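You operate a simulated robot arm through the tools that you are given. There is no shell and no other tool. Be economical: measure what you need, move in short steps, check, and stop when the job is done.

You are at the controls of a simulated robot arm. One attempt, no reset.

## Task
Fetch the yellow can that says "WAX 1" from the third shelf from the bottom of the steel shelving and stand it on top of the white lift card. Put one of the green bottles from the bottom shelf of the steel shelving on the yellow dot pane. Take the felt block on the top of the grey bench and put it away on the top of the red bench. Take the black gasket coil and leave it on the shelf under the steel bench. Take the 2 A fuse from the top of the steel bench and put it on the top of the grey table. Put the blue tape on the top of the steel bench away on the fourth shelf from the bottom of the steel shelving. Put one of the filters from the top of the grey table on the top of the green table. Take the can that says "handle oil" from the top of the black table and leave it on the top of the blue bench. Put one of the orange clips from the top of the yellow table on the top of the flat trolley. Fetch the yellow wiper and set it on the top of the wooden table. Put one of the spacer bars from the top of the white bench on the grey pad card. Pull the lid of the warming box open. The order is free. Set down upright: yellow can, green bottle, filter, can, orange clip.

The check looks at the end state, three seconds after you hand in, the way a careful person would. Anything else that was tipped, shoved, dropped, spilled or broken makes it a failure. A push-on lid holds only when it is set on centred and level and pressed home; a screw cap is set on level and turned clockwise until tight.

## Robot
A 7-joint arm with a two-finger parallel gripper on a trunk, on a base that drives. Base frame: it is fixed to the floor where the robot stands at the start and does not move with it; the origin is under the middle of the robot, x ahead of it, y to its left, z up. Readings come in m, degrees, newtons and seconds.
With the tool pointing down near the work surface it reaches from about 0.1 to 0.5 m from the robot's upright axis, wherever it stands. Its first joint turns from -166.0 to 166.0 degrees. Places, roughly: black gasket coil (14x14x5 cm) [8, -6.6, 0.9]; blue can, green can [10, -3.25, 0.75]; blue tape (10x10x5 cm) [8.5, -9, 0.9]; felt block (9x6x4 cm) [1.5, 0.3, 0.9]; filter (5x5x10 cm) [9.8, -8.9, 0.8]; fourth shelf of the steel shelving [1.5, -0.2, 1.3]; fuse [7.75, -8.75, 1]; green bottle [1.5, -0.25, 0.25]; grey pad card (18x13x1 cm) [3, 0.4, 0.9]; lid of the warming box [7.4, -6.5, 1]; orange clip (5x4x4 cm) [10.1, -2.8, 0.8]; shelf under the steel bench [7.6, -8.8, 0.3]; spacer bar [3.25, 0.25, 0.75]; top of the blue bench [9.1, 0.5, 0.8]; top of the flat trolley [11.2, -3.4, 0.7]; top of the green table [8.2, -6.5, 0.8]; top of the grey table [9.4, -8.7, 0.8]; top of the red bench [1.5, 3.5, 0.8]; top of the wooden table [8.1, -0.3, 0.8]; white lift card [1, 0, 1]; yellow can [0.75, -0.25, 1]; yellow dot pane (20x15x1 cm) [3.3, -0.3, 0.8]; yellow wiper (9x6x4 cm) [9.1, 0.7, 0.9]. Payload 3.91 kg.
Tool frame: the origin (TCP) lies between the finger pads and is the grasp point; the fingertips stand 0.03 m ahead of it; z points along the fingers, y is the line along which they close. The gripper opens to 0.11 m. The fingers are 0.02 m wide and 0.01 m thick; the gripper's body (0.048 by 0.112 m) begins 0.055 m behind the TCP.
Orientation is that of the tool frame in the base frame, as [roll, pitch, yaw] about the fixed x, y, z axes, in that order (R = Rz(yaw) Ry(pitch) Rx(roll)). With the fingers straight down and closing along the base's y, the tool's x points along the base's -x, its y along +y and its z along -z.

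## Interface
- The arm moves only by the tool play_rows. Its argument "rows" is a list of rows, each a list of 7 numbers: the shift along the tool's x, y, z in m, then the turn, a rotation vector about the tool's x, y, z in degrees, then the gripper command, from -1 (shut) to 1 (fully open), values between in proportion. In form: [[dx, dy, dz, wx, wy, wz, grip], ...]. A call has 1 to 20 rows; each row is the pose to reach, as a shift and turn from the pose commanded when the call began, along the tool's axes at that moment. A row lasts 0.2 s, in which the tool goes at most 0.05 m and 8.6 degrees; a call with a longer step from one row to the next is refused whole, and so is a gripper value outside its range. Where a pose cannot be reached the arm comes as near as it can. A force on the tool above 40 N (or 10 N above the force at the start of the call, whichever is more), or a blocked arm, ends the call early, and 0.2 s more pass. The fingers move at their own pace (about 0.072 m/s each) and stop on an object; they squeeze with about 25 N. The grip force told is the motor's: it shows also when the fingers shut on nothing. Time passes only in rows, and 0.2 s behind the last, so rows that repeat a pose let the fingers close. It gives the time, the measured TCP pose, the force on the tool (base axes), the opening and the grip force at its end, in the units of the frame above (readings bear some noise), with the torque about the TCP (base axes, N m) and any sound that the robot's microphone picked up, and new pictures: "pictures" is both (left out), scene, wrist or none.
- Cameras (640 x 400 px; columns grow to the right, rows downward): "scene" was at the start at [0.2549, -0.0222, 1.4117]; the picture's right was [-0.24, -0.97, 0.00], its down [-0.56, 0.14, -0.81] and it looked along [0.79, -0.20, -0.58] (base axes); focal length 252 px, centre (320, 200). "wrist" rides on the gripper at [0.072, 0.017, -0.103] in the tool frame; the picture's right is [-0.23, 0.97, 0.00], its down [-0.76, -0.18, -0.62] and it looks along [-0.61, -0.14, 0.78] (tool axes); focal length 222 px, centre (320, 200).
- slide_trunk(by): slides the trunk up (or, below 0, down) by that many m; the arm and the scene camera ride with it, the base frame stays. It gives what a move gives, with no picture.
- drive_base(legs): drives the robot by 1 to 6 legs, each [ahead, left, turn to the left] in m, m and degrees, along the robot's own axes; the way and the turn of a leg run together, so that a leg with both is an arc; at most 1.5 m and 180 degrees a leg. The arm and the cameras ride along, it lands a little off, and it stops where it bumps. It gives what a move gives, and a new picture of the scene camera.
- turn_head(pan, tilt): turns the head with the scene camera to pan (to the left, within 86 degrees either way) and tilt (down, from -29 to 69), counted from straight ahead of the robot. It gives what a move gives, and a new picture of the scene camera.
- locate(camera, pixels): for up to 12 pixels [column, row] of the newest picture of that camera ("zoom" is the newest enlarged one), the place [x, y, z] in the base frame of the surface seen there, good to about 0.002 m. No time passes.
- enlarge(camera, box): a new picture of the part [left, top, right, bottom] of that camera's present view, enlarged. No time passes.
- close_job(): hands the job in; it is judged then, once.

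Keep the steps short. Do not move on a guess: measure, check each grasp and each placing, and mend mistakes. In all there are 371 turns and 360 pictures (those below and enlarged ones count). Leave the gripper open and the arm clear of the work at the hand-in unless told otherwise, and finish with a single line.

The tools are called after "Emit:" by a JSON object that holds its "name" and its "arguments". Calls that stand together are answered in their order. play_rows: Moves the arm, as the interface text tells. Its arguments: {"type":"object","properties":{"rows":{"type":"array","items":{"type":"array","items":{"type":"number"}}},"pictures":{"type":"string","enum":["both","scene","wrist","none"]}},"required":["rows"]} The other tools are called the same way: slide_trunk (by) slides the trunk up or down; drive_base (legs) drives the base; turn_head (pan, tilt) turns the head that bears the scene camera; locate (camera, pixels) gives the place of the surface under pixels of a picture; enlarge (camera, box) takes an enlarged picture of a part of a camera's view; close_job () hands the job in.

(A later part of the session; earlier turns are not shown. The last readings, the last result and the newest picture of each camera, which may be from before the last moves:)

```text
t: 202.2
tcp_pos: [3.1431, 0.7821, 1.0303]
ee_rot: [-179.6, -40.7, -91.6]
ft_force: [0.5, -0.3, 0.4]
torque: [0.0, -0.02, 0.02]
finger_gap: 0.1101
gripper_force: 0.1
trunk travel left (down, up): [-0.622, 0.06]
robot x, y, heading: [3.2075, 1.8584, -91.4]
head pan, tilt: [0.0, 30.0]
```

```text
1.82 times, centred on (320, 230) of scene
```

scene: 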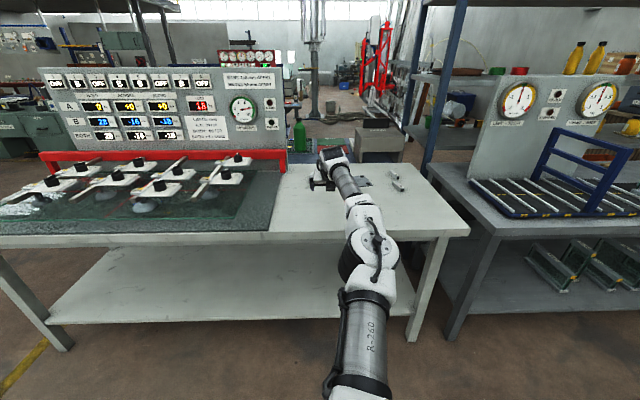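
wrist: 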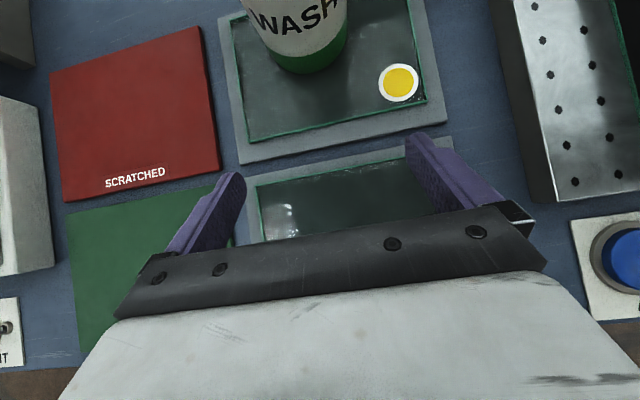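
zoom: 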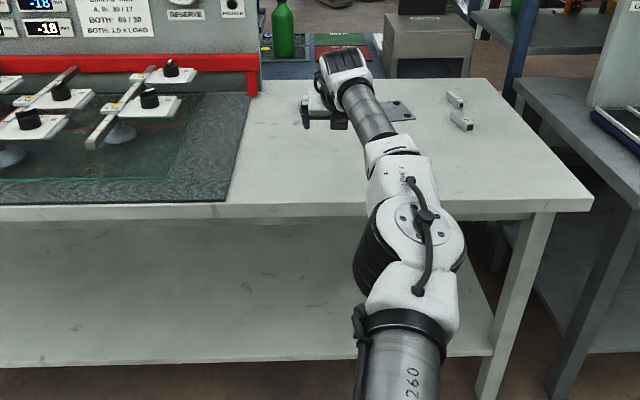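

Spacer bars at zoom (455,98), (461,119); the pad plate partly hidden. Measure and take a wrist picture.

Emit:
{"name": "locate", "arguments": {"camera": "zoom", "pixels": [[455, 98], [461, 119], [400, 112], [408, 103], [414, 118], [450, 91], [463, 105], [452, 112], [472, 126], [470, 160], [325, 118]]}}

Emit:
{"name": "play_rows", "arguments": {"rows": [[0, 0, 0, 0, 0, 0, 1]], "pictures": "wrist"}}

```text
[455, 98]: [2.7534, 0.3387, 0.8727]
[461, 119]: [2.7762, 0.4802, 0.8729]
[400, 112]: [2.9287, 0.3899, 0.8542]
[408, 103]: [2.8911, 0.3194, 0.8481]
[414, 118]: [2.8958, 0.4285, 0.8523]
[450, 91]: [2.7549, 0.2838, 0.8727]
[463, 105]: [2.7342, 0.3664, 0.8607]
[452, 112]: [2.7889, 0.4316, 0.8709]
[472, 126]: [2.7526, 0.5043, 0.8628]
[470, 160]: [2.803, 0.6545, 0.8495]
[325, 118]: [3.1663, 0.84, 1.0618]
```

```text
t: 202.6
tcp_pos: [3.1419, 0.7831, 1.0296]
ee_rot: [-179.6, -40.6, -91.6]
ft_force: [-0.6, 0.1, 0.5]
torque: [0.0, -0.02, -0.02]
finger_gap: 0.1098
gripper_force: 0.1
trunk travel left (down, up): [-0.622, 0.06]
robot x, y, heading: [3.2081, 1.861, -91.8]
head pan, tilt: [0.0, 30.0]
```

wrist: 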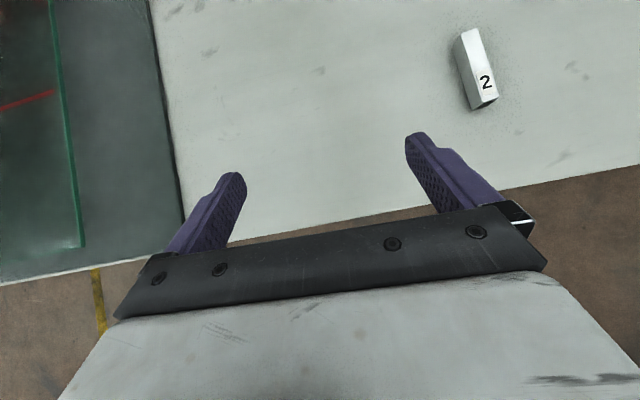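

Emit:
{"name": "locate", "arguments": {"camera": "wrist", "pixels": [[470, 35], [478, 105], [460, 45], [490, 95], [466, 96], [480, 70], [475, 31], [370, 60], [250, 60]]}}

Emit:
{"name": "drive_base", "arguments": {"legs": [[-0.05, 0.25, 0]]}}

Emit:
{"name": "play_rows", "arguments": {"rows": [[0.03, 0, -0.026, 0, 0, 0, 1], [0.06, 0, -0.052, 0, 0, 0, 1]], "pictures": "scene"}}

```text
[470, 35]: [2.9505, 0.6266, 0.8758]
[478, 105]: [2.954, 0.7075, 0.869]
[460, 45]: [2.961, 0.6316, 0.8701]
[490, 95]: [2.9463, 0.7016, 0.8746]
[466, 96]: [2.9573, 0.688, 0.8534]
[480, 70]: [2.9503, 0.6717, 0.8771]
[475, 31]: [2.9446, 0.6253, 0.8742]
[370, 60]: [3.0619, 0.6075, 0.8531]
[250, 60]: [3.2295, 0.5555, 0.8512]
```

```text
t: 205.2
tcp_pos: [3.3936, 0.8251, 1.0297]
ee_rot: [-179.6, -40.7, -91.6]
ft_force: [0.1, 0.4, -0.2]
torque: [0.0, 0.0, 0.03]
finger_gap: 0.1101
gripper_force: 0.1
trunk travel left (down, up): [-0.622, 0.06]
robot x, y, heading: [3.4572, 1.9038, -91.5]
head pan, tilt: [0.0, 30.0]
```

scene: 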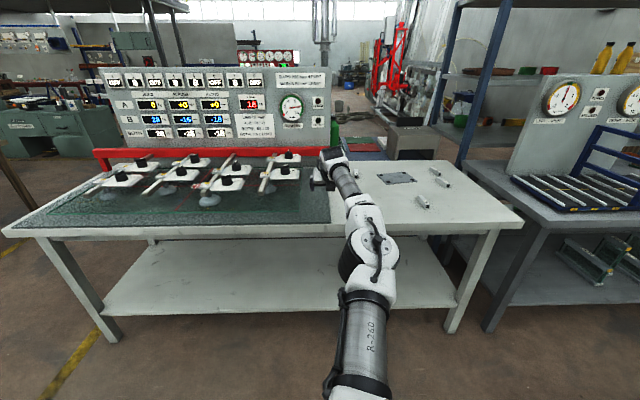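

```text
t: 205.8
tcp_pos: [3.3912, 0.8266, 1.1016]
ee_rot: [-179.4, -40.6, -91.7]
ft_force: [-0.6, 0.4, 0.1]
torque: [-0.05, -0.02, -0.01]
finger_gap: 0.1102
gripper_force: 0.0
out of reach, approached as far as the arm can: row 2
trunk travel left (down, up): [-0.622, 0.06]
robot x, y, heading: [3.4548, 1.9006, -91.5]
head pan, tilt: [0.0, 30.0]
```

scene: 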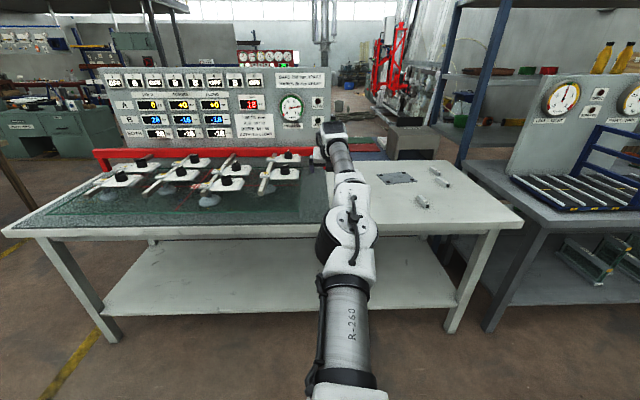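

Emit:
{"name": "enlarge", "arguments": {"camera": "scene", "box": [355, 145, 475, 220]}}

Emit:
{"name": "locate", "arguments": {"camera": "scene", "pixels": [[378, 175], [406, 173], [416, 181], [386, 184], [397, 178], [435, 171], [443, 182], [423, 202]]}}

```text
5.33 times, centred on (415, 182) of scene
```

zoom: 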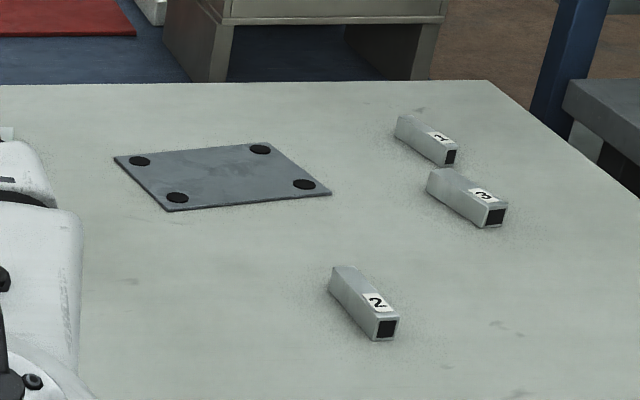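

```text
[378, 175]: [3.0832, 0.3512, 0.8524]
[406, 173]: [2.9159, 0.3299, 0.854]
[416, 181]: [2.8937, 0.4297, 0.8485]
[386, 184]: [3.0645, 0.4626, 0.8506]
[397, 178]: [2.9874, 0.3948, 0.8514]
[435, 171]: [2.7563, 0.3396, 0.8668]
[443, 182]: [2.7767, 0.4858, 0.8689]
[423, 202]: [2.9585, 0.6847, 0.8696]
```

Card centre (2.99,0.395); bar "2" centre (2.951,0.667), lying along y. Drive right 0.44, ahead 0.1, lower 0.12, then look.

Emit:
{"name": "drive_base", "arguments": {"legs": [[0.1, -0.44, 1.5]]}}

Emit:
{"name": "slide_trunk", "arguments": {"by": -0.12}}

Emit:
{"name": "play_rows", "arguments": {"rows": [[0, 0, 0, 0, 0, 0, 1]], "pictures": "wrist"}}

```text
t: 209.7
tcp_pos: [2.978, 0.7296, 1.1006]
ee_rot: [-179.6, -40.7, -90.2]
ft_force: [-0.3, 0.4, 0.2]
torque: [0.0, 0.02, 0.03]
finger_gap: 0.11
gripper_force: 0.1
trunk travel left (down, up): [-0.622, 0.06]
robot x, y, heading: [3.0161, 1.8097, -90.0]
head pan, tilt: [0.0, 30.0]
```

scene: 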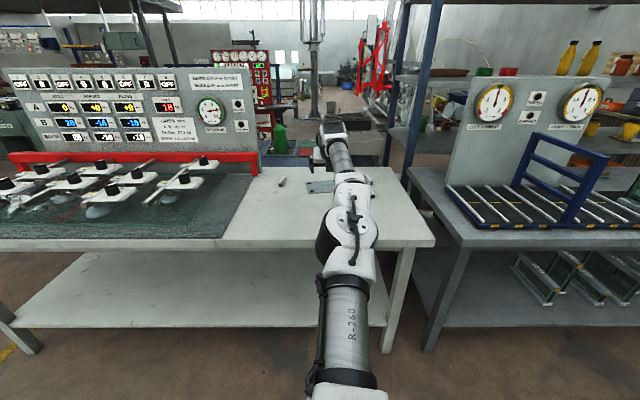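

```text
t: 211.2
tcp_pos: [2.9777, 0.73, 0.9821]
ee_rot: [-179.5, -40.8, -90.2]
ft_force: [1.0, 0.0, -0.2]
torque: [-0.01, 0.0, 0.0]
finger_gap: 0.1099
gripper_force: 0.1
trunk travel left (down, up): [-0.502, 0.18]
robot x, y, heading: [3.0163, 1.808, -90.2]
head pan, tilt: [0.0, 30.0]
```

```text
t: 211.6
tcp_pos: [2.9781, 0.7305, 0.9821]
ee_rot: [-179.7, -40.6, -90.2]
ft_force: [0.0, -0.1, 0.8]
torque: [-0.02, -0.01, -0.03]
finger_gap: 0.1098
gripper_force: 0.0
trunk travel left (down, up): [-0.502, 0.18]
robot x, y, heading: [3.0129, 1.8063, -89.7]
head pan, tilt: [0.0, 30.0]
```

wrist: 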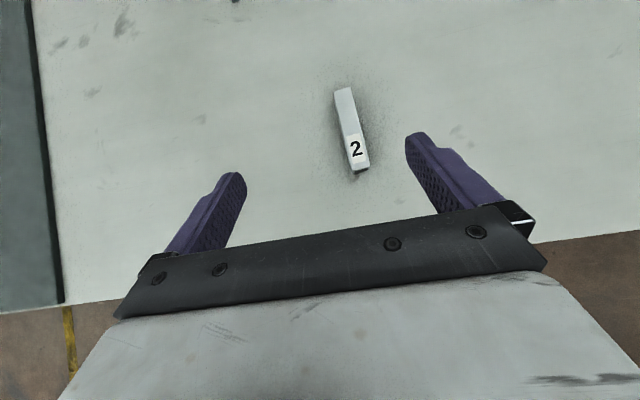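

Emit:
{"name": "locate", "arguments": {"camera": "wrist", "pixels": [[343, 95], [350, 130], [356, 160], [336, 98], [352, 92], [346, 160], [366, 158]]}}

```text
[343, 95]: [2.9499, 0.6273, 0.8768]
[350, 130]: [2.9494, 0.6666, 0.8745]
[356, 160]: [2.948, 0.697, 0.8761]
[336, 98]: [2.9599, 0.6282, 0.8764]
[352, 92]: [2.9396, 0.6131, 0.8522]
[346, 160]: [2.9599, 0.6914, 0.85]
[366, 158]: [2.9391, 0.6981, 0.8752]
```

Target TCP (2.9495,0.680,0.886). Move there and close.

Emit:
{"name": "play_rows", "arguments": {"rows": [[-0.006, 0.0095, 0.0265, 0, 0, 0, 1], [-0.012, 0.019, 0.053, 0, 0, 0, 1], [-0.018, 0.0285, 0.08, 0, 0, 0, 1], [-0.024, 0.0285, 0.1058, 0, 0, 0, 1], [-0.024, 0.0285, 0.1058, 0, 0, 0, 1]], "pictures": "wrist"}}

```text
t: 212.8
tcp_pos: [2.9578, 0.7183, 0.884]
ee_rot: [-179.7, -40.7, -90.2]
ft_force: [-0.2, 0.3, 1.1]
torque: [0.01, -0.01, 0.01]
finger_gap: 0.1101
gripper_force: 0.1
out of reach, approached as far as the arm can: row 1, 2, 3, 4, 5
trunk travel left (down, up): [-0.502, 0.18]
robot x, y, heading: [3.0137, 1.8051, -89.9]
head pan, tilt: [0.0, 30.0]
```

wrist: 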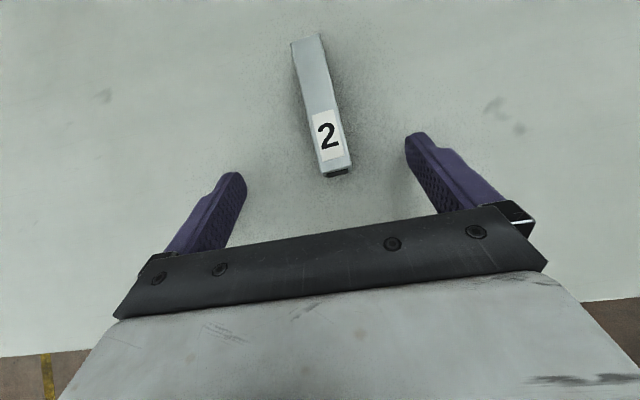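

At the reach limit; use the base: ahead 0.037, right 0.008. Then close.

Emit:
{"name": "drive_base", "arguments": {"legs": [[0.038, -0.008, 0]]}}

Emit:
{"name": "play_rows", "arguments": {"rows": [[0, 0, 0, 0, 0, 0, 0], [0, 0, 0, 0, 0, 0, -1], [0, 0, 0, 0, 0, 0, -1], [0, 0, 0, 0, 0, 0, -1], [0, 0, 0, 0, 0, 0, -1], [0, 0, 0, 0, 0, 0, -1]], "pictures": "wrist"}}

```text
t: 213.7
tcp_pos: [2.9506, 0.6799, 0.8832]
ee_rot: [-179.5, -40.6, -90.3]
ft_force: [0.2, 0.0, 0.5]
torque: [0.03, 0.0, 0.02]
finger_gap: 0.1099
gripper_force: 0.1
trunk travel left (down, up): [-0.502, 0.18]
robot x, y, heading: [3.0069, 1.773, -90.1]
head pan, tilt: [0.0, 30.0]
```

scene: 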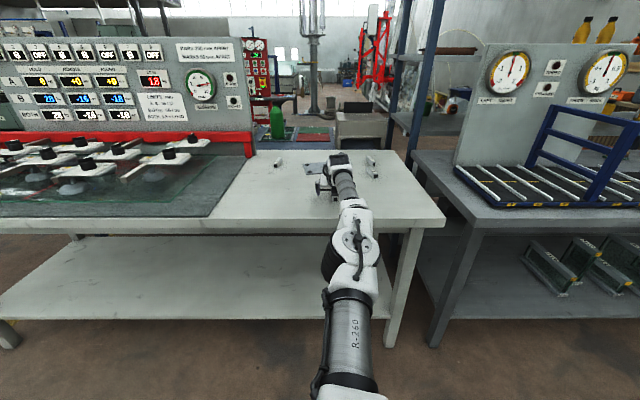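

```text
t: 215.1
tcp_pos: [2.9502, 0.6791, 0.883]
ee_rot: [-179.6, -40.6, -90.1]
ft_force: [-0.9, -0.1, -0.4]
torque: [-0.02, 0.02, -0.03]
finger_gap: 0.0195
gripper_force: 24.8
trunk travel left (down, up): [-0.502, 0.18]
robot x, y, heading: [3.0066, 1.7737, -90.2]
head pan, tilt: [0.0, 30.0]
```

wrist: 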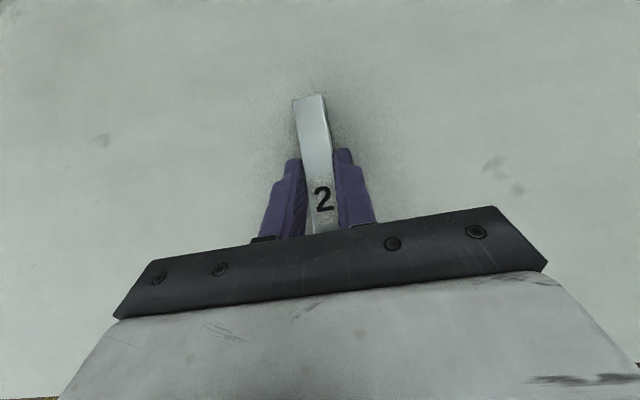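

Gripped the bar. Lift 0.05, move ahead 0.27 and left 0.04.

Emit:
{"name": "slide_trunk", "arguments": {"by": 0.05}}

Emit:
{"name": "drive_base", "arguments": {"legs": [[0.272, 0.04, 0]]}}

Emit:
{"name": "play_rows", "arguments": {"rows": [[0, 0, 0, 0, 0, 0, -1]], "pictures": "wrist"}}

```text
t: 216.0
tcp_pos: [2.9494, 0.6812, 0.9334]
ee_rot: [-179.6, -40.7, -90.2]
ft_force: [-0.1, -0.7, 0.3]
torque: [0.0, 0.03, -0.01]
finger_gap: 0.0188
gripper_force: 24.6
trunk travel left (down, up): [-0.552, 0.13]
robot x, y, heading: [3.0084, 1.7705, -90.2]
head pan, tilt: [0.0, 30.0]
```

```text
t: 217.9
tcp_pos: [2.9937, 0.4112, 0.933]
ee_rot: [-179.6, -40.6, -90.0]
ft_force: [-1.1, 0.5, -0.1]
torque: [0.0, -0.01, 0.01]
finger_gap: 0.0194
gripper_force: 25.0
trunk travel left (down, up): [-0.552, 0.13]
robot x, y, heading: [3.046, 1.5064, -90.1]
head pan, tilt: [0.0, 30.0]
```

scene: 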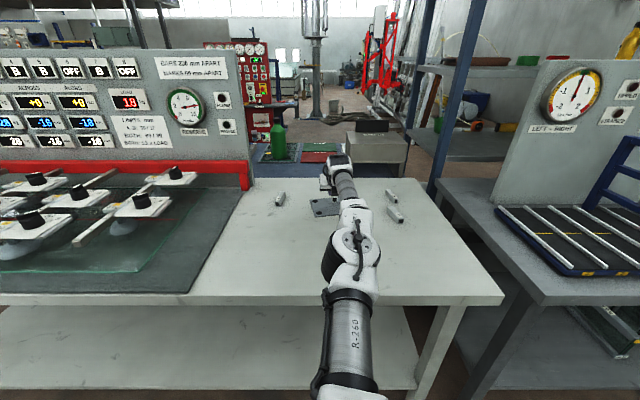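

```text
t: 218.3
tcp_pos: [2.9926, 0.4106, 0.9336]
ee_rot: [-179.5, -40.7, -89.9]
ft_force: [-0.2, 0.0, -1.0]
torque: [0.0, -0.01, 0.0]
finger_gap: 0.019
gripper_force: 24.8
trunk travel left (down, up): [-0.552, 0.13]
robot x, y, heading: [3.0466, 1.5048, -90.0]
head pan, tilt: [0.0, 30.0]
```

wrist: 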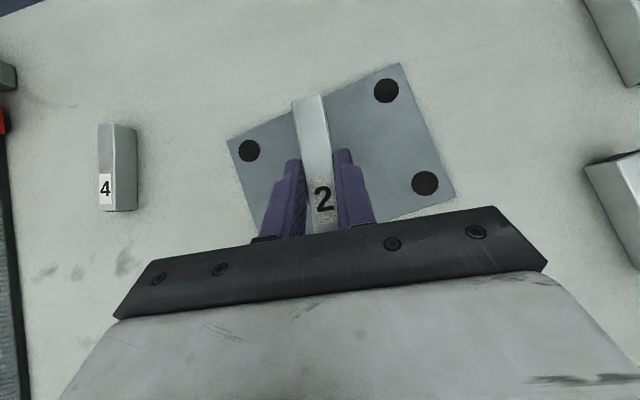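

Centred over the card. Lower 0.046, then feel for contact.

Emit:
{"name": "slide_trunk", "arguments": {"by": -0.046}}

Emit:
{"name": "play_rows", "arguments": {"rows": [[-0.0007, 0, 0.0008, 0, 0, 0, -1], [-0.0014, 0, 0.0015, 0, 0, 0, -1], [-0.0014, 0, 0.0015, 0, 0, 0, -1]], "pictures": "none"}}

```text
t: 219.2
tcp_pos: [2.9942, 0.4101, 0.8884]
ee_rot: [-179.6, -40.7, -90.0]
ft_force: [0.2, -0.4, 1.0]
torque: [0.0, 0.01, -0.02]
finger_gap: 0.0187
gripper_force: 25.0
trunk travel left (down, up): [-0.506, 0.176]
robot x, y, heading: [3.0463, 1.4976, -89.9]
head pan, tilt: [0.0, 30.0]
```

```text
t: 220.0
tcp_pos: [2.9941, 0.4103, 0.8867]
ee_rot: [-179.6, -40.8, -90.0]
ft_force: [-0.2, -2.3, 7.3]
torque: [0.05, 0.12, 0.0]
finger_gap: 0.0191
gripper_force: 25.1
trunk travel left (down, up): [-0.506, 0.176]
robot x, y, heading: [3.0511, 1.5037, -89.7]
head pan, tilt: [0.0, 30.0]
```

Contact (7 N). Open, raise and check.

Emit:
{"name": "play_rows", "arguments": {"rows": [[0, 0, 0, 0, 0, 0, -0.4], [0, 0, 0, 0, 0, 0, 0], [0, 0, 0, 0, 0, 0, 0], [0, 0, -0.03, 0, 0, 0, 0], [0, 0, -0.06, 0, 0, 0, 0], [0, 0, -0.09, 0, 0, 0, 0]], "pictures": "wrist"}}

```text
t: 221.4
tcp_pos: [2.9929, 0.4685, 0.9546]
ee_rot: [-179.5, -40.6, -90.0]
ft_force: [-0.4, 0.2, 0.4]
torque: [-0.01, -0.02, 0.04]
finger_gap: 0.0548
gripper_force: 0.2
trunk travel left (down, up): [-0.506, 0.176]
robot x, y, heading: [3.0499, 1.4984, -90.2]
head pan, tilt: [0.0, 30.0]
```

wrist: 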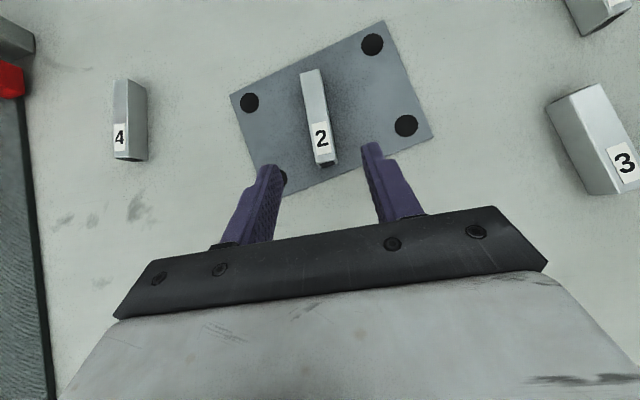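

Bar rests on the card. Next: the felt block. Back off and drive right (−x) along the aisle.

Emit:
{"name": "drive_base", "arguments": {"legs": [[-0.3, 0, 0], [0, -1.5, 0], [0, -0.3, 0]]}}

Emit:
{"name": "locate", "arguments": {"camera": "scene", "pixels": [[320, 150], [400, 200], [300, 230], [250, 200], [200, 200], [100, 200], [350, 170]]}}

```text
t: 230.1
tcp_pos: [2.1094, 0.7723, 0.9552]
ee_rot: [-178.6, -40.7, -88.6]
ft_force: [6.8, 3.1, 0.0]
torque: [-0.04, -0.01, -0.1]
finger_gap: 0.0516
gripper_force: 0.0
trunk travel left (down, up): [-0.506, 0.176]
robot x, y, heading: [2.1397, 1.8032, -89.7]
head pan, tilt: [0.0, 30.0]
stopped in leg 2: the force on the tool passed its limit at 48 N (the readings are from after the stop); the commanded pose is now the measured one
```

scene: 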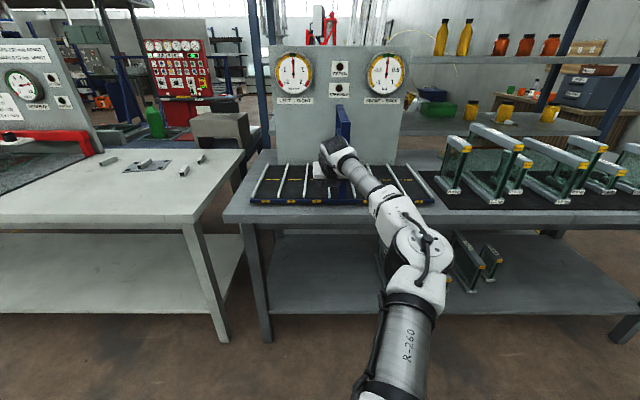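

```text
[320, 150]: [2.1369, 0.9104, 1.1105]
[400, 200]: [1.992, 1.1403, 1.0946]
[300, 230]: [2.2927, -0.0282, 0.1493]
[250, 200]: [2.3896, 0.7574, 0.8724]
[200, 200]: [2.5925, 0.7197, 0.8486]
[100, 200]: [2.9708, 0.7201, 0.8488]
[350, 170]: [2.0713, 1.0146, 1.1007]
```

My tool bumped the blue frame on the roller table — my mistake, the hand should have been fully withdrawn. Look with the wrist camera before moving.

Emit:
{"name": "play_rows", "arguments": {"rows": [[0, 0, 0, 0, 0, 0, 0]], "pictures": "wrist"}}

Emit:
{"name": "enlarge", "arguments": {"camera": "scene", "box": [240, 80, 450, 220]}}

```text
t: 230.5
tcp_pos: [2.1091, 0.7708, 0.9542]
ee_rot: [-178.6, -40.7, -88.5]
ft_force: [10.5, 3.8, -0.8]
torque: [-0.01, -0.01, -0.03]
finger_gap: 0.0497
gripper_force: 0.0
trunk travel left (down, up): [-0.506, 0.176]
robot x, y, heading: [2.1354, 1.8008, -89.9]
head pan, tilt: [0.0, 30.0]
```

wrist: 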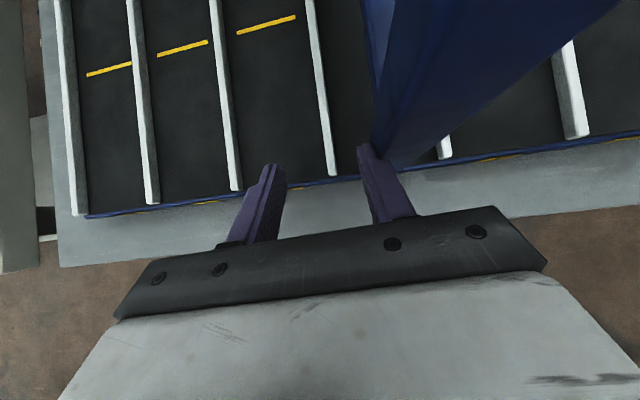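

```text
2.86 times, centred on (345, 150) of scene
```

zoom: 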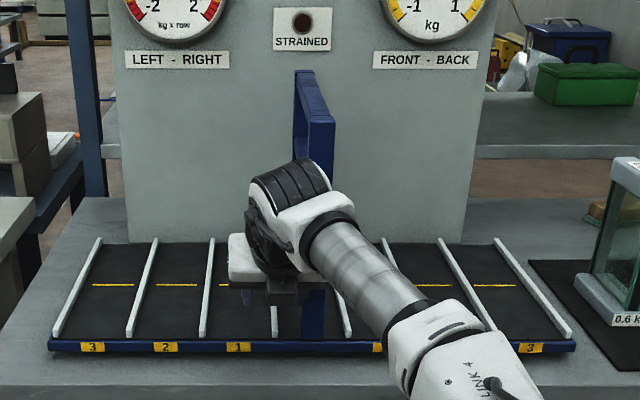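

The rack seems in line with the bench still. Withdraw: left 0.05, back 0.3, then check the gauges.

Emit:
{"name": "drive_base", "arguments": {"legs": [[0, 0.05, 0], [-0.25, 0, 0]]}}

Emit:
{"name": "enlarge", "arguments": {"camera": "scene", "box": [230, 50, 450, 220]}}

Emit:
{"name": "locate", "arguments": {"camera": "zoom", "pixels": [[100, 355], [480, 355], [60, 360], [550, 362], [330, 210], [310, 190], [310, 280], [60, 330], [555, 340]]}}

```text
t: 233.0
tcp_pos: [2.1532, 1.0211, 0.9547]
ee_rot: [-178.6, -40.6, -88.9]
ft_force: [0.2, 0.5, -0.2]
torque: [-0.05, -0.01, -0.02]
finger_gap: 0.055
gripper_force: 0.1
trunk travel left (down, up): [-0.506, 0.176]
robot x, y, heading: [2.1881, 2.0506, -90.0]
head pan, tilt: [0.0, 30.0]
```

scene: 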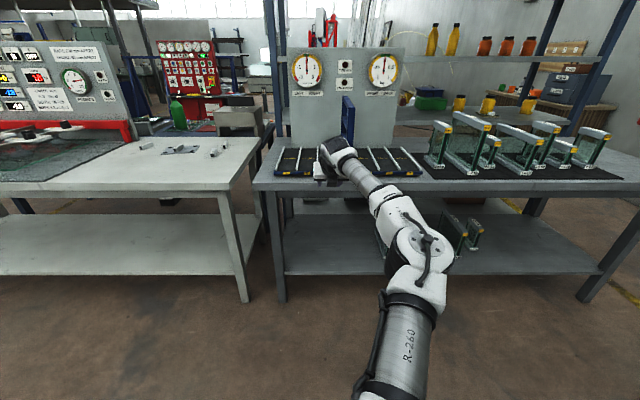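

```text
2.35 times, centred on (340, 135) of scene
```

zoom: 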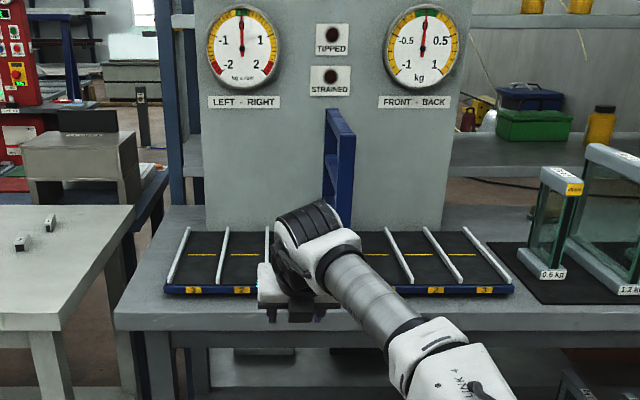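

```text
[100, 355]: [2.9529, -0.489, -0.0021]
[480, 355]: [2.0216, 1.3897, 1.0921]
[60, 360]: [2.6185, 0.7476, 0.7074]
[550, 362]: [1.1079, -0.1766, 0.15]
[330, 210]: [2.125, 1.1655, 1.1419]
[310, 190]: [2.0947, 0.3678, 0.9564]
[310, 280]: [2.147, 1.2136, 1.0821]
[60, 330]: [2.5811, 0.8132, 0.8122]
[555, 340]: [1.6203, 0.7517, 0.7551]
```

Gauges at zero and no lamps lit. Check the rack's front edge against the bench edge.

Emit:
{"name": "locate", "arguments": {"camera": "zoom", "pixels": [[172, 289], [230, 290], [500, 290], [400, 290], [180, 318], [500, 318], [188, 230], [450, 230], [328, 120], [350, 140]]}}

Emit:
{"name": "enlarge", "arguments": {"camera": "scene", "box": [390, 60, 640, 220]}}

```text
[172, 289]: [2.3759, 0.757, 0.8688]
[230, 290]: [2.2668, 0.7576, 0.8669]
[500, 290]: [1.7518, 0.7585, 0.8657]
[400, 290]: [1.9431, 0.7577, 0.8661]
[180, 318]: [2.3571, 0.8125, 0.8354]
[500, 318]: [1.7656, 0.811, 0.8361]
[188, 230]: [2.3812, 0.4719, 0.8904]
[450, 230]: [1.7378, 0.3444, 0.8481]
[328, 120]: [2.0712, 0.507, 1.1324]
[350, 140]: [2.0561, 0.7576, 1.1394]
```

```text
2.50 times, centred on (515, 140) of scene
```

zoom: 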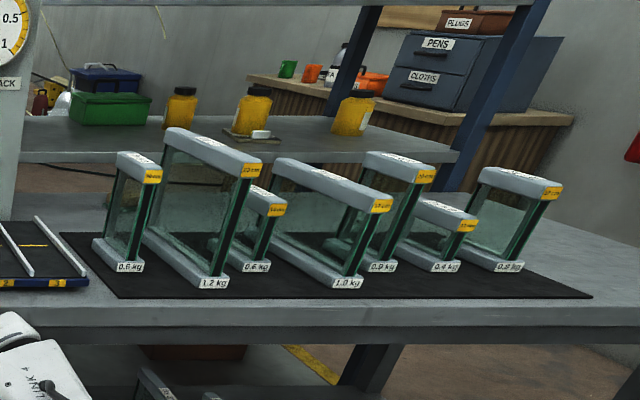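

The rack is unmoved (front edge straight at y=0.757). Now go along with the hand clear of the bench (y≥1.0) to look for the felt block.

Emit:
{"name": "drive_base", "arguments": {"legs": [[0, -0.65, 0]]}}

Emit:
{"name": "turn_head", "arguments": {"pan": 0, "tilt": 25}}

```text
t: 238.5
tcp_pos: [1.5115, 1.0195, 0.9535]
ee_rot: [-178.6, -40.7, -88.6]
ft_force: [0.3, 0.2, 0.1]
torque: [0.0, 0.01, 0.0]
finger_gap: 0.0549
gripper_force: 0.1
trunk travel left (down, up): [-0.506, 0.176]
robot x, y, heading: [1.5389, 2.0526, -89.6]
head pan, tilt: [0.0, 30.0]
```

scene: 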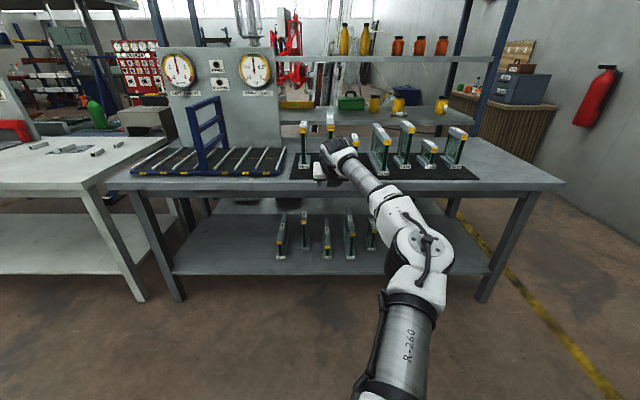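

```text
t: 239.2
tcp_pos: [1.5112, 1.0197, 0.955]
ee_rot: [-178.6, -40.7, -88.6]
ft_force: [0.4, -0.2, -0.4]
torque: [0.01, -0.03, 0.02]
finger_gap: 0.0548
gripper_force: 0.1
trunk travel left (down, up): [-0.506, 0.176]
robot x, y, heading: [1.54, 2.0543, -89.8]
head pan, tilt: [0.0, 25.0]
```

scene: 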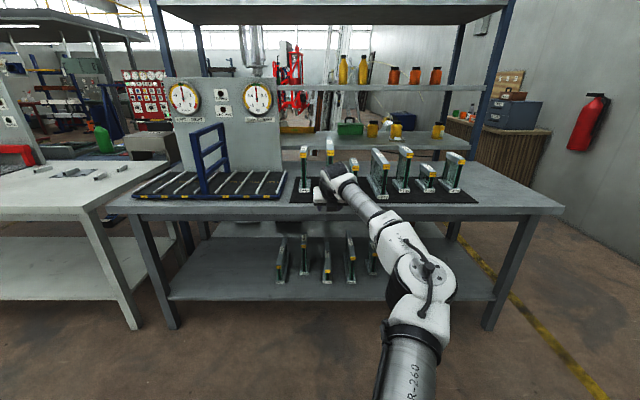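

Emit:
{"name": "slide_trunk", "arguments": {"by": 0.17}}

Emit:
{"name": "enlarge", "arguments": {"camera": "scene", "box": [270, 130, 490, 270]}}

Emit:
{"name": "play_rows", "arguments": {"rows": [[0, 0, 0, 0, 0, 0, 1]], "pictures": "wrist"}}

```text
t: 241.1
tcp_pos: [1.5101, 1.0202, 1.1239]
ee_rot: [-178.6, -40.7, -88.6]
ft_force: [-0.2, 0.8, 0.4]
torque: [0.03, 0.01, 0.04]
finger_gap: 0.055
gripper_force: 0.1
trunk travel left (down, up): [-0.676, 0.006]
robot x, y, heading: [1.5391, 2.053, -89.8]
head pan, tilt: [0.0, 25.0]
```

```text
2.86 times, centred on (380, 200) of scene
```

zoom: 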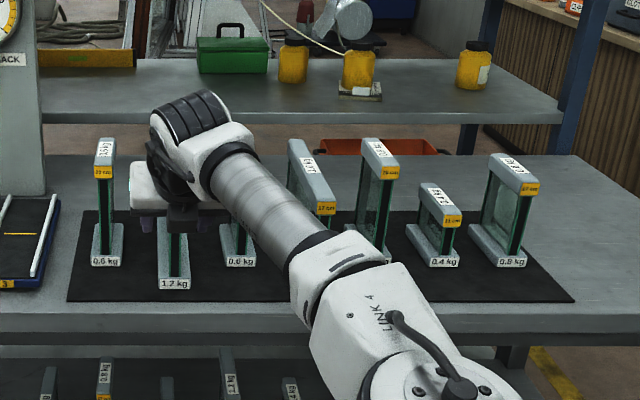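

```text
t: 241.5
tcp_pos: [1.5108, 1.0197, 1.1243]
ee_rot: [-178.6, -40.7, -88.6]
ft_force: [-0.3, 1.0, 0.0]
torque: [-0.03, 0.03, 0.02]
finger_gap: 0.1101
gripper_force: 0.9
trunk travel left (down, up): [-0.676, 0.006]
robot x, y, heading: [1.5406, 2.0536, -89.6]
head pan, tilt: [0.0, 25.0]
```

wrist: 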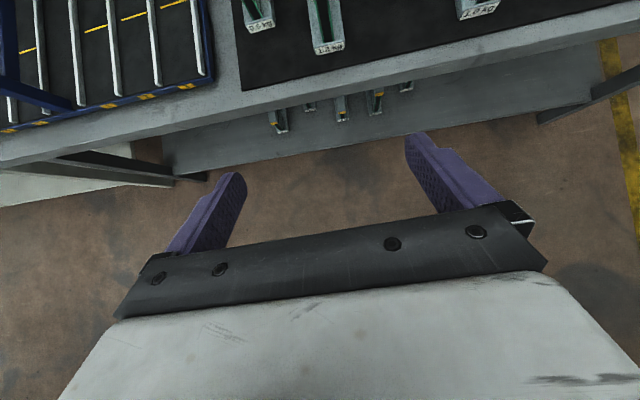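

The block must be hidden behind the hand; shift 0.3 further right.

Emit:
{"name": "drive_base", "arguments": {"legs": [[0, -0.35, 0]]}}

Emit:
{"name": "enlarge", "arguments": {"camera": "scene", "box": [190, 130, 350, 230]}}

```text
t: 244.8
tcp_pos: [1.1596, 1.0193, 1.1239]
ee_rot: [-178.5, -40.7, -88.6]
ft_force: [-0.6, 0.2, 0.8]
torque: [0.0, -0.02, 0.0]
finger_gap: 0.1099
gripper_force: 0.0
trunk travel left (down, up): [-0.676, 0.006]
robot x, y, heading: [1.1887, 2.0545, -90.2]
head pan, tilt: [0.0, 25.0]
```

scene: 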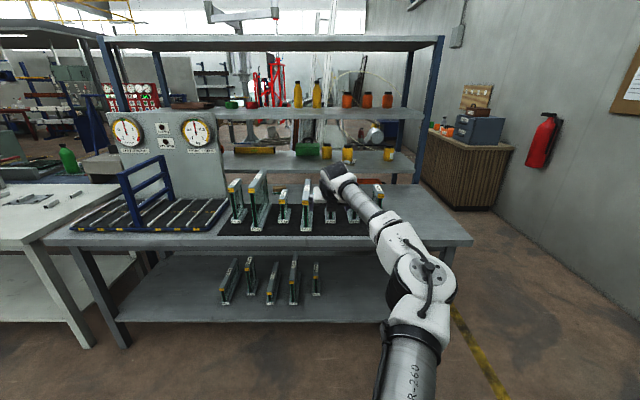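

```text
4.00 times, centred on (270, 180) of scene
```

zoom: 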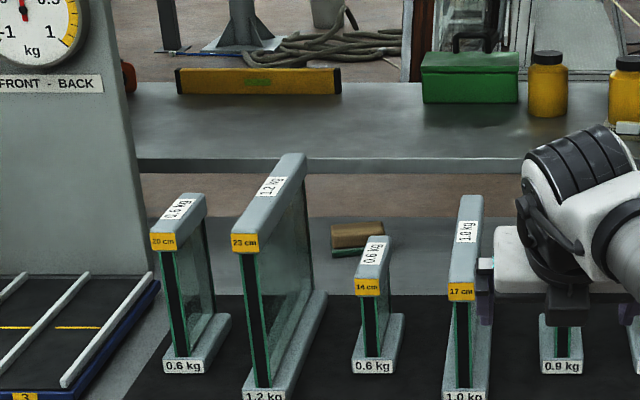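

Block visible at zoom (357,236). Measure it and the glass items around.

Emit:
{"name": "locate", "arguments": {"camera": "zoom", "pixels": [[345, 230], [336, 232], [380, 226], [335, 252], [340, 240], [385, 210], [372, 262], [268, 200], [180, 215], [290, 165], [190, 197], [465, 230]]}}

```text
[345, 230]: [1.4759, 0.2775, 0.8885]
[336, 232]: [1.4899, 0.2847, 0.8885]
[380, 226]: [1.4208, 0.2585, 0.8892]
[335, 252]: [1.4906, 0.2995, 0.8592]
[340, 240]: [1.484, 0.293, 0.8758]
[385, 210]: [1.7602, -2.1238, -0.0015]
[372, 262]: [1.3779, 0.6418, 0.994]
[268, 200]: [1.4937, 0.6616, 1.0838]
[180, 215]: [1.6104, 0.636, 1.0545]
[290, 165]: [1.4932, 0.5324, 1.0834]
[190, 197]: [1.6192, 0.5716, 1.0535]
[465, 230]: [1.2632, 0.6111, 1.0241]
```

Block centre ≈(1.455,0.27), top z 0.889, behind tall glass (tops up to 1.084). I need a steeper tool with the forearm high. Test a ~80° pitch here in free space.

Emit:
{"name": "play_rows", "arguments": {"rows": [[-0.018, 0, 0.021, 0, -6, 0, 1], [-0.036, 0, 0.042, 0, -12, 0, 1], [-0.054, 0, 0.063, 0, -18, 0, 1], [-0.072, 0, 0.084, 0, -24, 0, 1], [-0.09, 0, 0.105, 0, -30, 0, 1], [-0.108, 0, 0.126, 0, -35, 0, 1], [-0.126, 0, 0.147, 0, -35, 0, 1], [-0.143, 0, 0.167, 0, -35, 0, 1], [-0.143, 0, 0.167, 0, -35, 0, 1]], "pictures": "scene"}}

```text
t: 246.8
tcp_pos: [1.1689, 1.0689, 0.9028]
ee_rot: [-179.0, -5.6, -87.9]
ft_force: [-0.3, 0.6, 0.3]
torque: [0.02, -0.01, -0.02]
finger_gap: 0.1098
gripper_force: 0.0
out of reach, approached as far as the arm can: row 4, 5, 6, 7, 8, 9
trunk travel left (down, up): [-0.676, 0.006]
robot x, y, heading: [1.1912, 2.0493, -89.7]
head pan, tilt: [0.0, 25.0]
```

scene: 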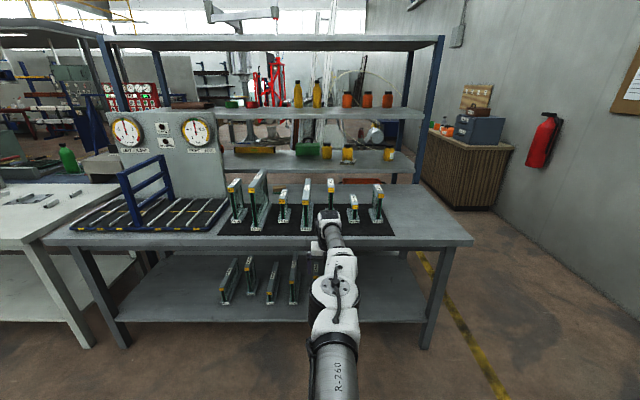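

At 0.98 m ahead the tool is nearly vertical. Measure the arm's height along its length.

Emit:
{"name": "locate", "arguments": {"camera": "scene", "pixels": [[325, 215], [335, 240], [342, 270], [345, 310], [330, 345], [335, 375]]}}

```text
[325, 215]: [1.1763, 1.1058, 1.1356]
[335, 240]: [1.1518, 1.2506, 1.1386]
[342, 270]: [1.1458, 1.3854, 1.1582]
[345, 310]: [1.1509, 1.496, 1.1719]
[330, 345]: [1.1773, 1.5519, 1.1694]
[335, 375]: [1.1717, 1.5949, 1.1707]
```

Forearm is ~0.24 above the TCP at top. Plan: raise the hand above the glass, turn the robot 8° left so the forearm passes between the 1.2 kg and 1.0 kg glass over the low one, then descend.

Emit:
{"name": "play_rows", "arguments": {"rows": [[0.004, 0, -0.04, 0, 0, 0, 1], [0.008, 0, -0.08, 0, 0, 0, 1], [0.012, 0, -0.12, 0, 0, 0, 1], [0.016, 0, -0.16, 0, 0, 0, 1], [0.02, 0, -0.2, 0, 0, 0, 1], [0.025, 0, -0.25, 0, 0, 0, 1], [0.027, 0, -0.27, 0, 0, 0, 1]], "pictures": "none"}}

Emit:
{"name": "drive_base", "arguments": {"legs": [[0, 0, 8]]}}

```text
refused: row 6 steps farther than a row can; nothing moved
```

```text
t: 247.8
tcp_pos: [1.3066, 1.0764, 0.9058]
ee_rot: [-179.0, -5.7, -79.7]
ft_force: [0.5, -0.4, -0.3]
torque: [-0.02, 0.01, 0.0]
finger_gap: 0.11
gripper_force: 0.1
trunk travel left (down, up): [-0.676, 0.006]
robot x, y, heading: [1.1918, 2.0504, -81.9]
head pan, tilt: [0.0, 25.0]
```

scene: 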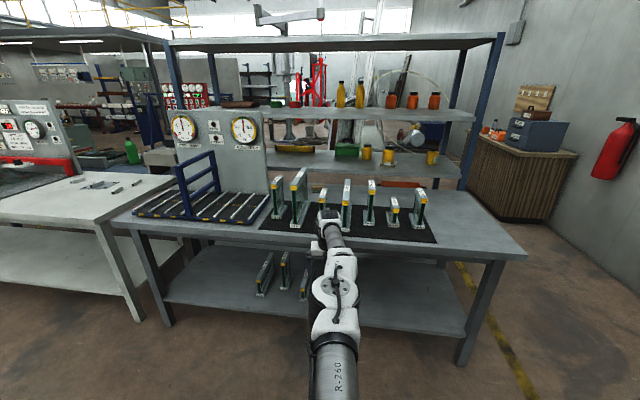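

Emit:
{"name": "play_rows", "arguments": {"rows": [[0.004, 0, -0.04, 0, 0, 0, 1], [0.008, 0, -0.08, 0, 0, 0, 1], [0.012, 0, -0.12, 0, 0, 0, 1], [0.016, 0, -0.16, 0, 0, 0, 1], [0.02, 0, -0.2, 0, 0, 0, 1], [0.024, 0, -0.24, 0, 0, 0, 1], [0.027, 0, -0.27, 0, 0, 0, 1]], "pictures": "none"}}

```text
t: 249.4
tcp_pos: [1.3, 1.1012, 1.1537]
ee_rot: [-179.0, -5.6, -79.8]
ft_force: [0.4, 0.6, -1.2]
torque: [-0.04, -0.01, 0.0]
finger_gap: 0.1104
gripper_force: 0.0
out of reach, approached as far as the arm can: row 4, 5, 6, 7
trunk travel left (down, up): [-0.676, 0.006]
robot x, y, heading: [1.1913, 2.0489, -81.9]
head pan, tilt: [0.0, 25.0]
```

Tips at z 1.124 clear the glass. Drive forward 0.71.

Emit:
{"name": "drive_base", "arguments": {"legs": [[0.714, 0.051, 0]]}}

Emit:
{"name": "play_rows", "arguments": {"rows": [[0, 0, 0, 0, 0, 0, 1]], "pictures": "wrist"}}

```text
t: 253.3
tcp_pos: [1.4478, 0.4074, 1.1537]
ee_rot: [-179.0, -5.6, -79.9]
ft_force: [-0.3, 0.2, 0.2]
torque: [0.03, 0.03, 0.04]
finger_gap: 0.1099
gripper_force: 0.0
trunk travel left (down, up): [-0.676, 0.006]
robot x, y, heading: [1.3413, 1.3551, -81.9]
head pan, tilt: [0.0, 25.0]
```

scene: 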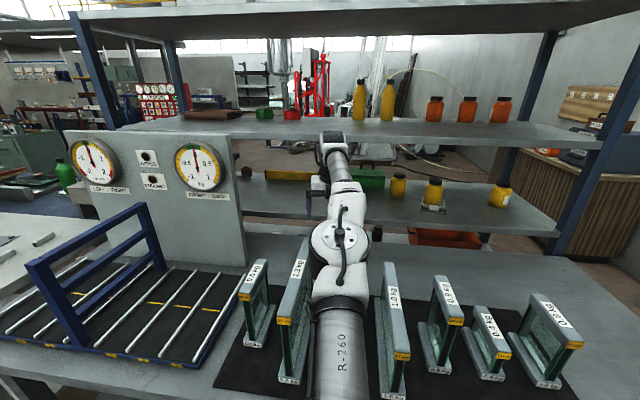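

```text
t: 253.7
tcp_pos: [1.4482, 0.4086, 1.1542]
ee_rot: [-179.0, -5.7, -79.9]
ft_force: [-0.1, 0.7, 1.2]
torque: [0.02, -0.04, 0.0]
finger_gap: 0.1098
gripper_force: 0.0
trunk travel left (down, up): [-0.676, 0.006]
robot x, y, heading: [1.3416, 1.3579, -81.9]
head pan, tilt: [0.0, 25.0]
```

wrist: 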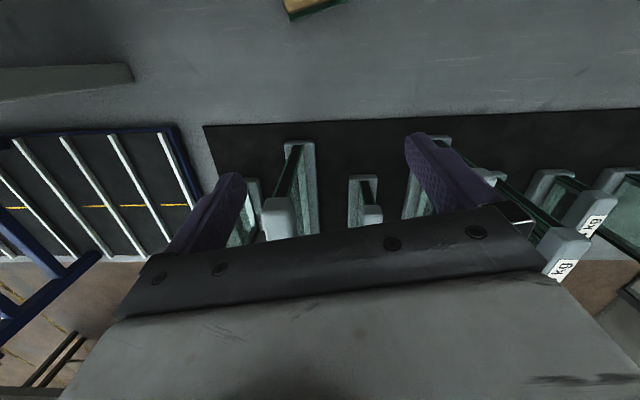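

The block shows at the top edge. Ahead 0.13.

Emit:
{"name": "drive_base", "arguments": {"legs": [[0.13, 0, 0]]}}

Emit:
{"name": "play_rows", "arguments": {"rows": [[0, 0, 0, 0, 0, 0, 1]], "pictures": "wrist"}}

```text
t: 255.0
tcp_pos: [1.4644, 0.2783, 1.1524]
ee_rot: [-179.0, -5.7, -79.9]
ft_force: [0.2, -0.7, -0.4]
torque: [0.0, 0.03, -0.02]
finger_gap: 0.1101
gripper_force: 0.0
trunk travel left (down, up): [-0.676, 0.006]
robot x, y, heading: [1.3593, 1.2308, -82.0]
head pan, tilt: [0.0, 25.0]
```

scene: 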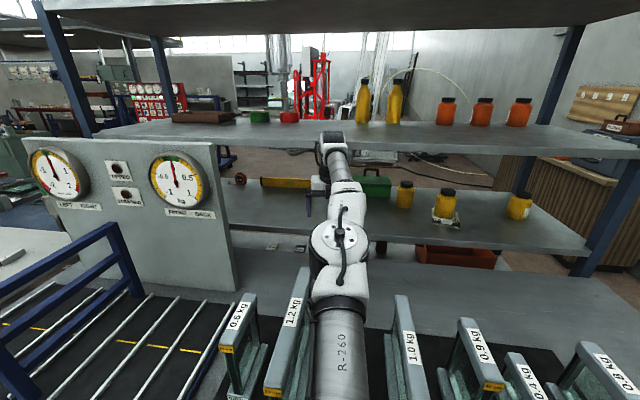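

```text
t: 255.4
tcp_pos: [1.4651, 0.2806, 1.1528]
ee_rot: [-178.9, -5.7, -80.0]
ft_force: [-0.6, -0.7, -0.3]
torque: [0.01, 0.0, 0.02]
finger_gap: 0.1098
gripper_force: 0.1
trunk travel left (down, up): [-0.676, 0.006]
robot x, y, heading: [1.3567, 1.2294, -81.9]
head pan, tilt: [0.0, 25.0]
```

wrist: 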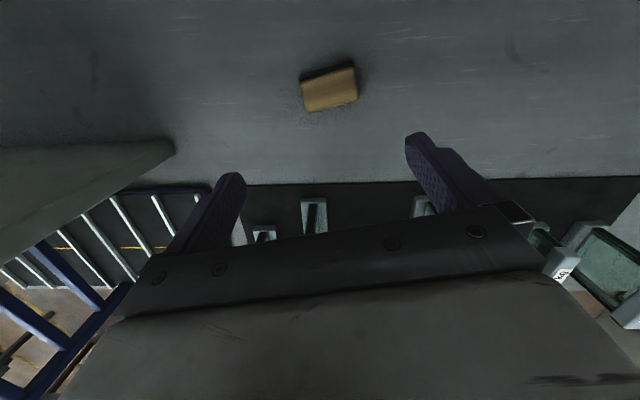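

Emit:
{"name": "enlarge", "arguments": {"camera": "wrist", "box": [270, 40, 390, 130]}}

Emit:
{"name": "locate", "arguments": {"camera": "wrist", "pixels": [[303, 84], [353, 68], [356, 97], [312, 110], [330, 90], [315, 235], [265, 235], [345, 185], [313, 203]]}}

```text
4.44 times, centred on (330, 85) of wrist
```

zoom: 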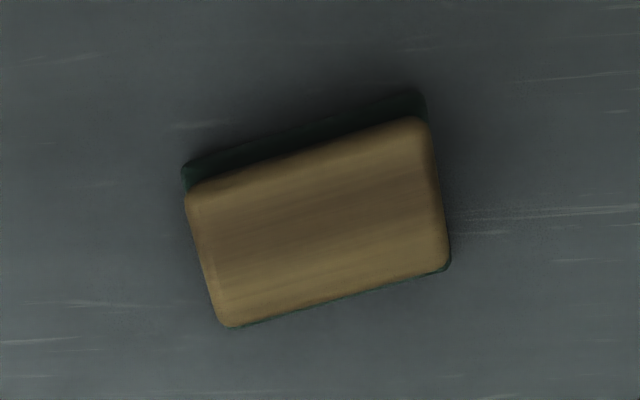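

```text
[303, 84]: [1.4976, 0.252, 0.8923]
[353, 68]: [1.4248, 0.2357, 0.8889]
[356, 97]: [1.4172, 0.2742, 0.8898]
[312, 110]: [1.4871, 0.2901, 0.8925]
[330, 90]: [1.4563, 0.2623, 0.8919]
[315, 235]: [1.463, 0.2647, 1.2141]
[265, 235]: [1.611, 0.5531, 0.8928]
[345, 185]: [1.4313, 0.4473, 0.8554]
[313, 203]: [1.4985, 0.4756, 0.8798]
```

Block centre (1.4567,0.263), its length aligned within 3° of the closing axis. Descend partly with correction.

Emit:
{"name": "play_rows", "arguments": {"rows": [[-0.002, 0.002, 0.04, 0, 0, -1, 1], [-0.004, 0.005, 0.08, 0, 0, -2, 1], [-0.006, 0.008, 0.12, 0, 0, -2.6, 1], [-0.006, 0.011, 0.15, 0, 0, -2.6, 1], [-0.006, 0.011, 0.15, 0, 0, -2.6, 1]], "pictures": "wrist"}}

```text
t: 256.6
tcp_pos: [1.4588, 0.2701, 1.0036]
ee_rot: [-179.2, -5.7, -77.4]
ft_force: [-0.6, 0.5, 0.3]
torque: [0.0, -0.01, 0.02]
finger_gap: 0.1102
gripper_force: 0.0
trunk travel left (down, up): [-0.676, 0.006]
robot x, y, heading: [1.3601, 1.2274, -82.3]
head pan, tilt: [0.0, 25.0]
```

wrist: 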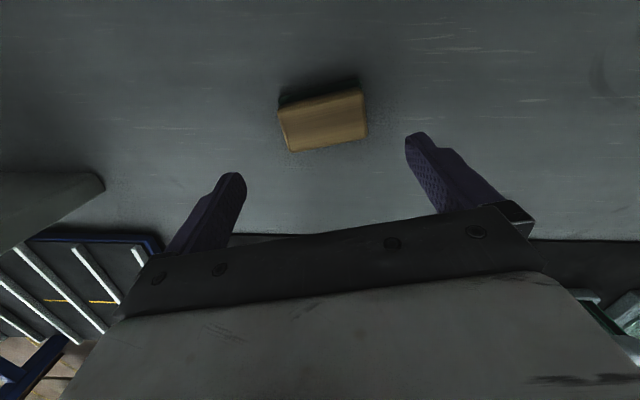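

Half way. Descend 0.055 more with a scene picture to check the forearm/glass clearance.

Emit:
{"name": "play_rows", "arguments": {"rows": [[-0.001, 0.001, 0.03, 0, 0, 0, 1], [-0.002, 0.002, 0.055, 0, 0, 0, 1], [-0.002, 0.002, 0.055, 0, 0, 0, 1]], "pictures": "both"}}

Emit:
{"name": "enlarge", "arguments": {"camera": "scene", "box": [220, 200, 460, 400]}}

```text
t: 257.4
tcp_pos: [1.4576, 0.268, 0.9502]
ee_rot: [-179.1, -5.8, -77.5]
ft_force: [-0.3, -0.5, -0.2]
torque: [-0.01, 0.05, 0.04]
finger_gap: 0.1098
gripper_force: 0.0
trunk travel left (down, up): [-0.676, 0.006]
robot x, y, heading: [1.3586, 1.2275, -82.1]
head pan, tilt: [0.0, 25.0]
```

scene: 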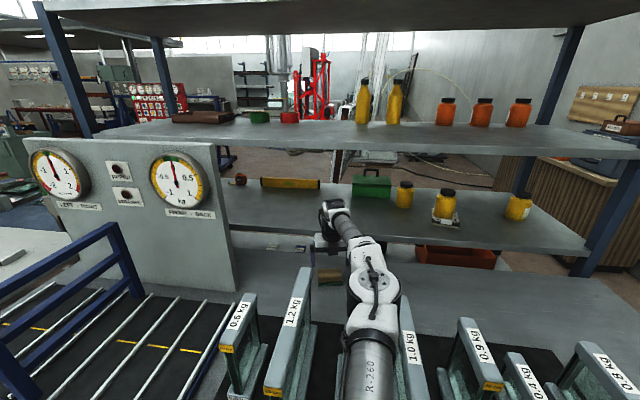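
wrist: 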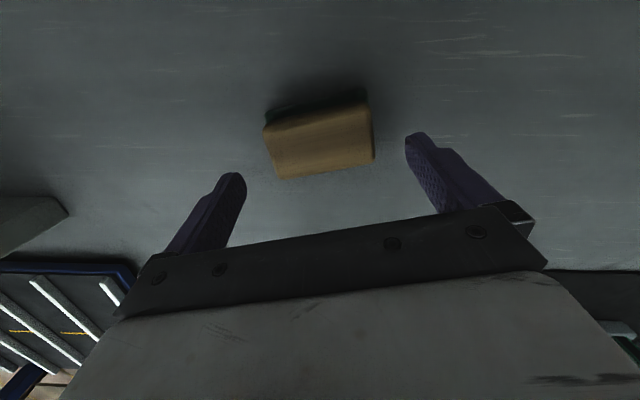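

```text
2.00 times, centred on (340, 300) of scene
```

zoom: 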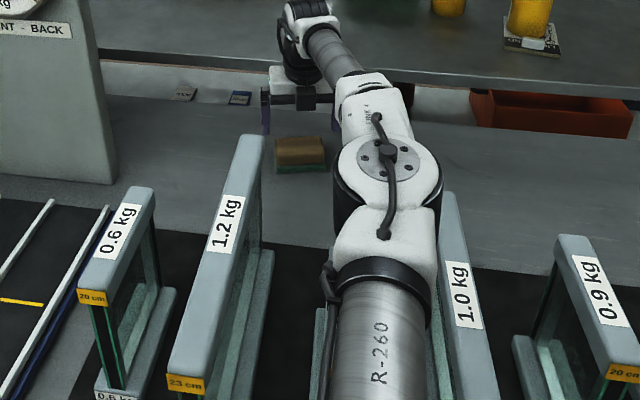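

The forearm has swung toward the 1.0 kg glass. Measure the heights.

Emit:
{"name": "locate", "arguments": {"camera": "zoom", "pixels": [[390, 150], [438, 190], [340, 195], [430, 255], [430, 290], [450, 210], [460, 300], [385, 320], [420, 340], [340, 340], [345, 120]]}}

```text
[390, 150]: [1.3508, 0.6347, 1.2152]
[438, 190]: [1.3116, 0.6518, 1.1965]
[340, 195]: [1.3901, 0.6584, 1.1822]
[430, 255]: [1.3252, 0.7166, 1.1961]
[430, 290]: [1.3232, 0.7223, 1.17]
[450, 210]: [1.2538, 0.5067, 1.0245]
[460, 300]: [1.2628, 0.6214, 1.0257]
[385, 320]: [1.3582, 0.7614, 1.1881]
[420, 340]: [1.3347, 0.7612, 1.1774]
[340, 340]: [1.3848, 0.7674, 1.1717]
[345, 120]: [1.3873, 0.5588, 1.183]
```

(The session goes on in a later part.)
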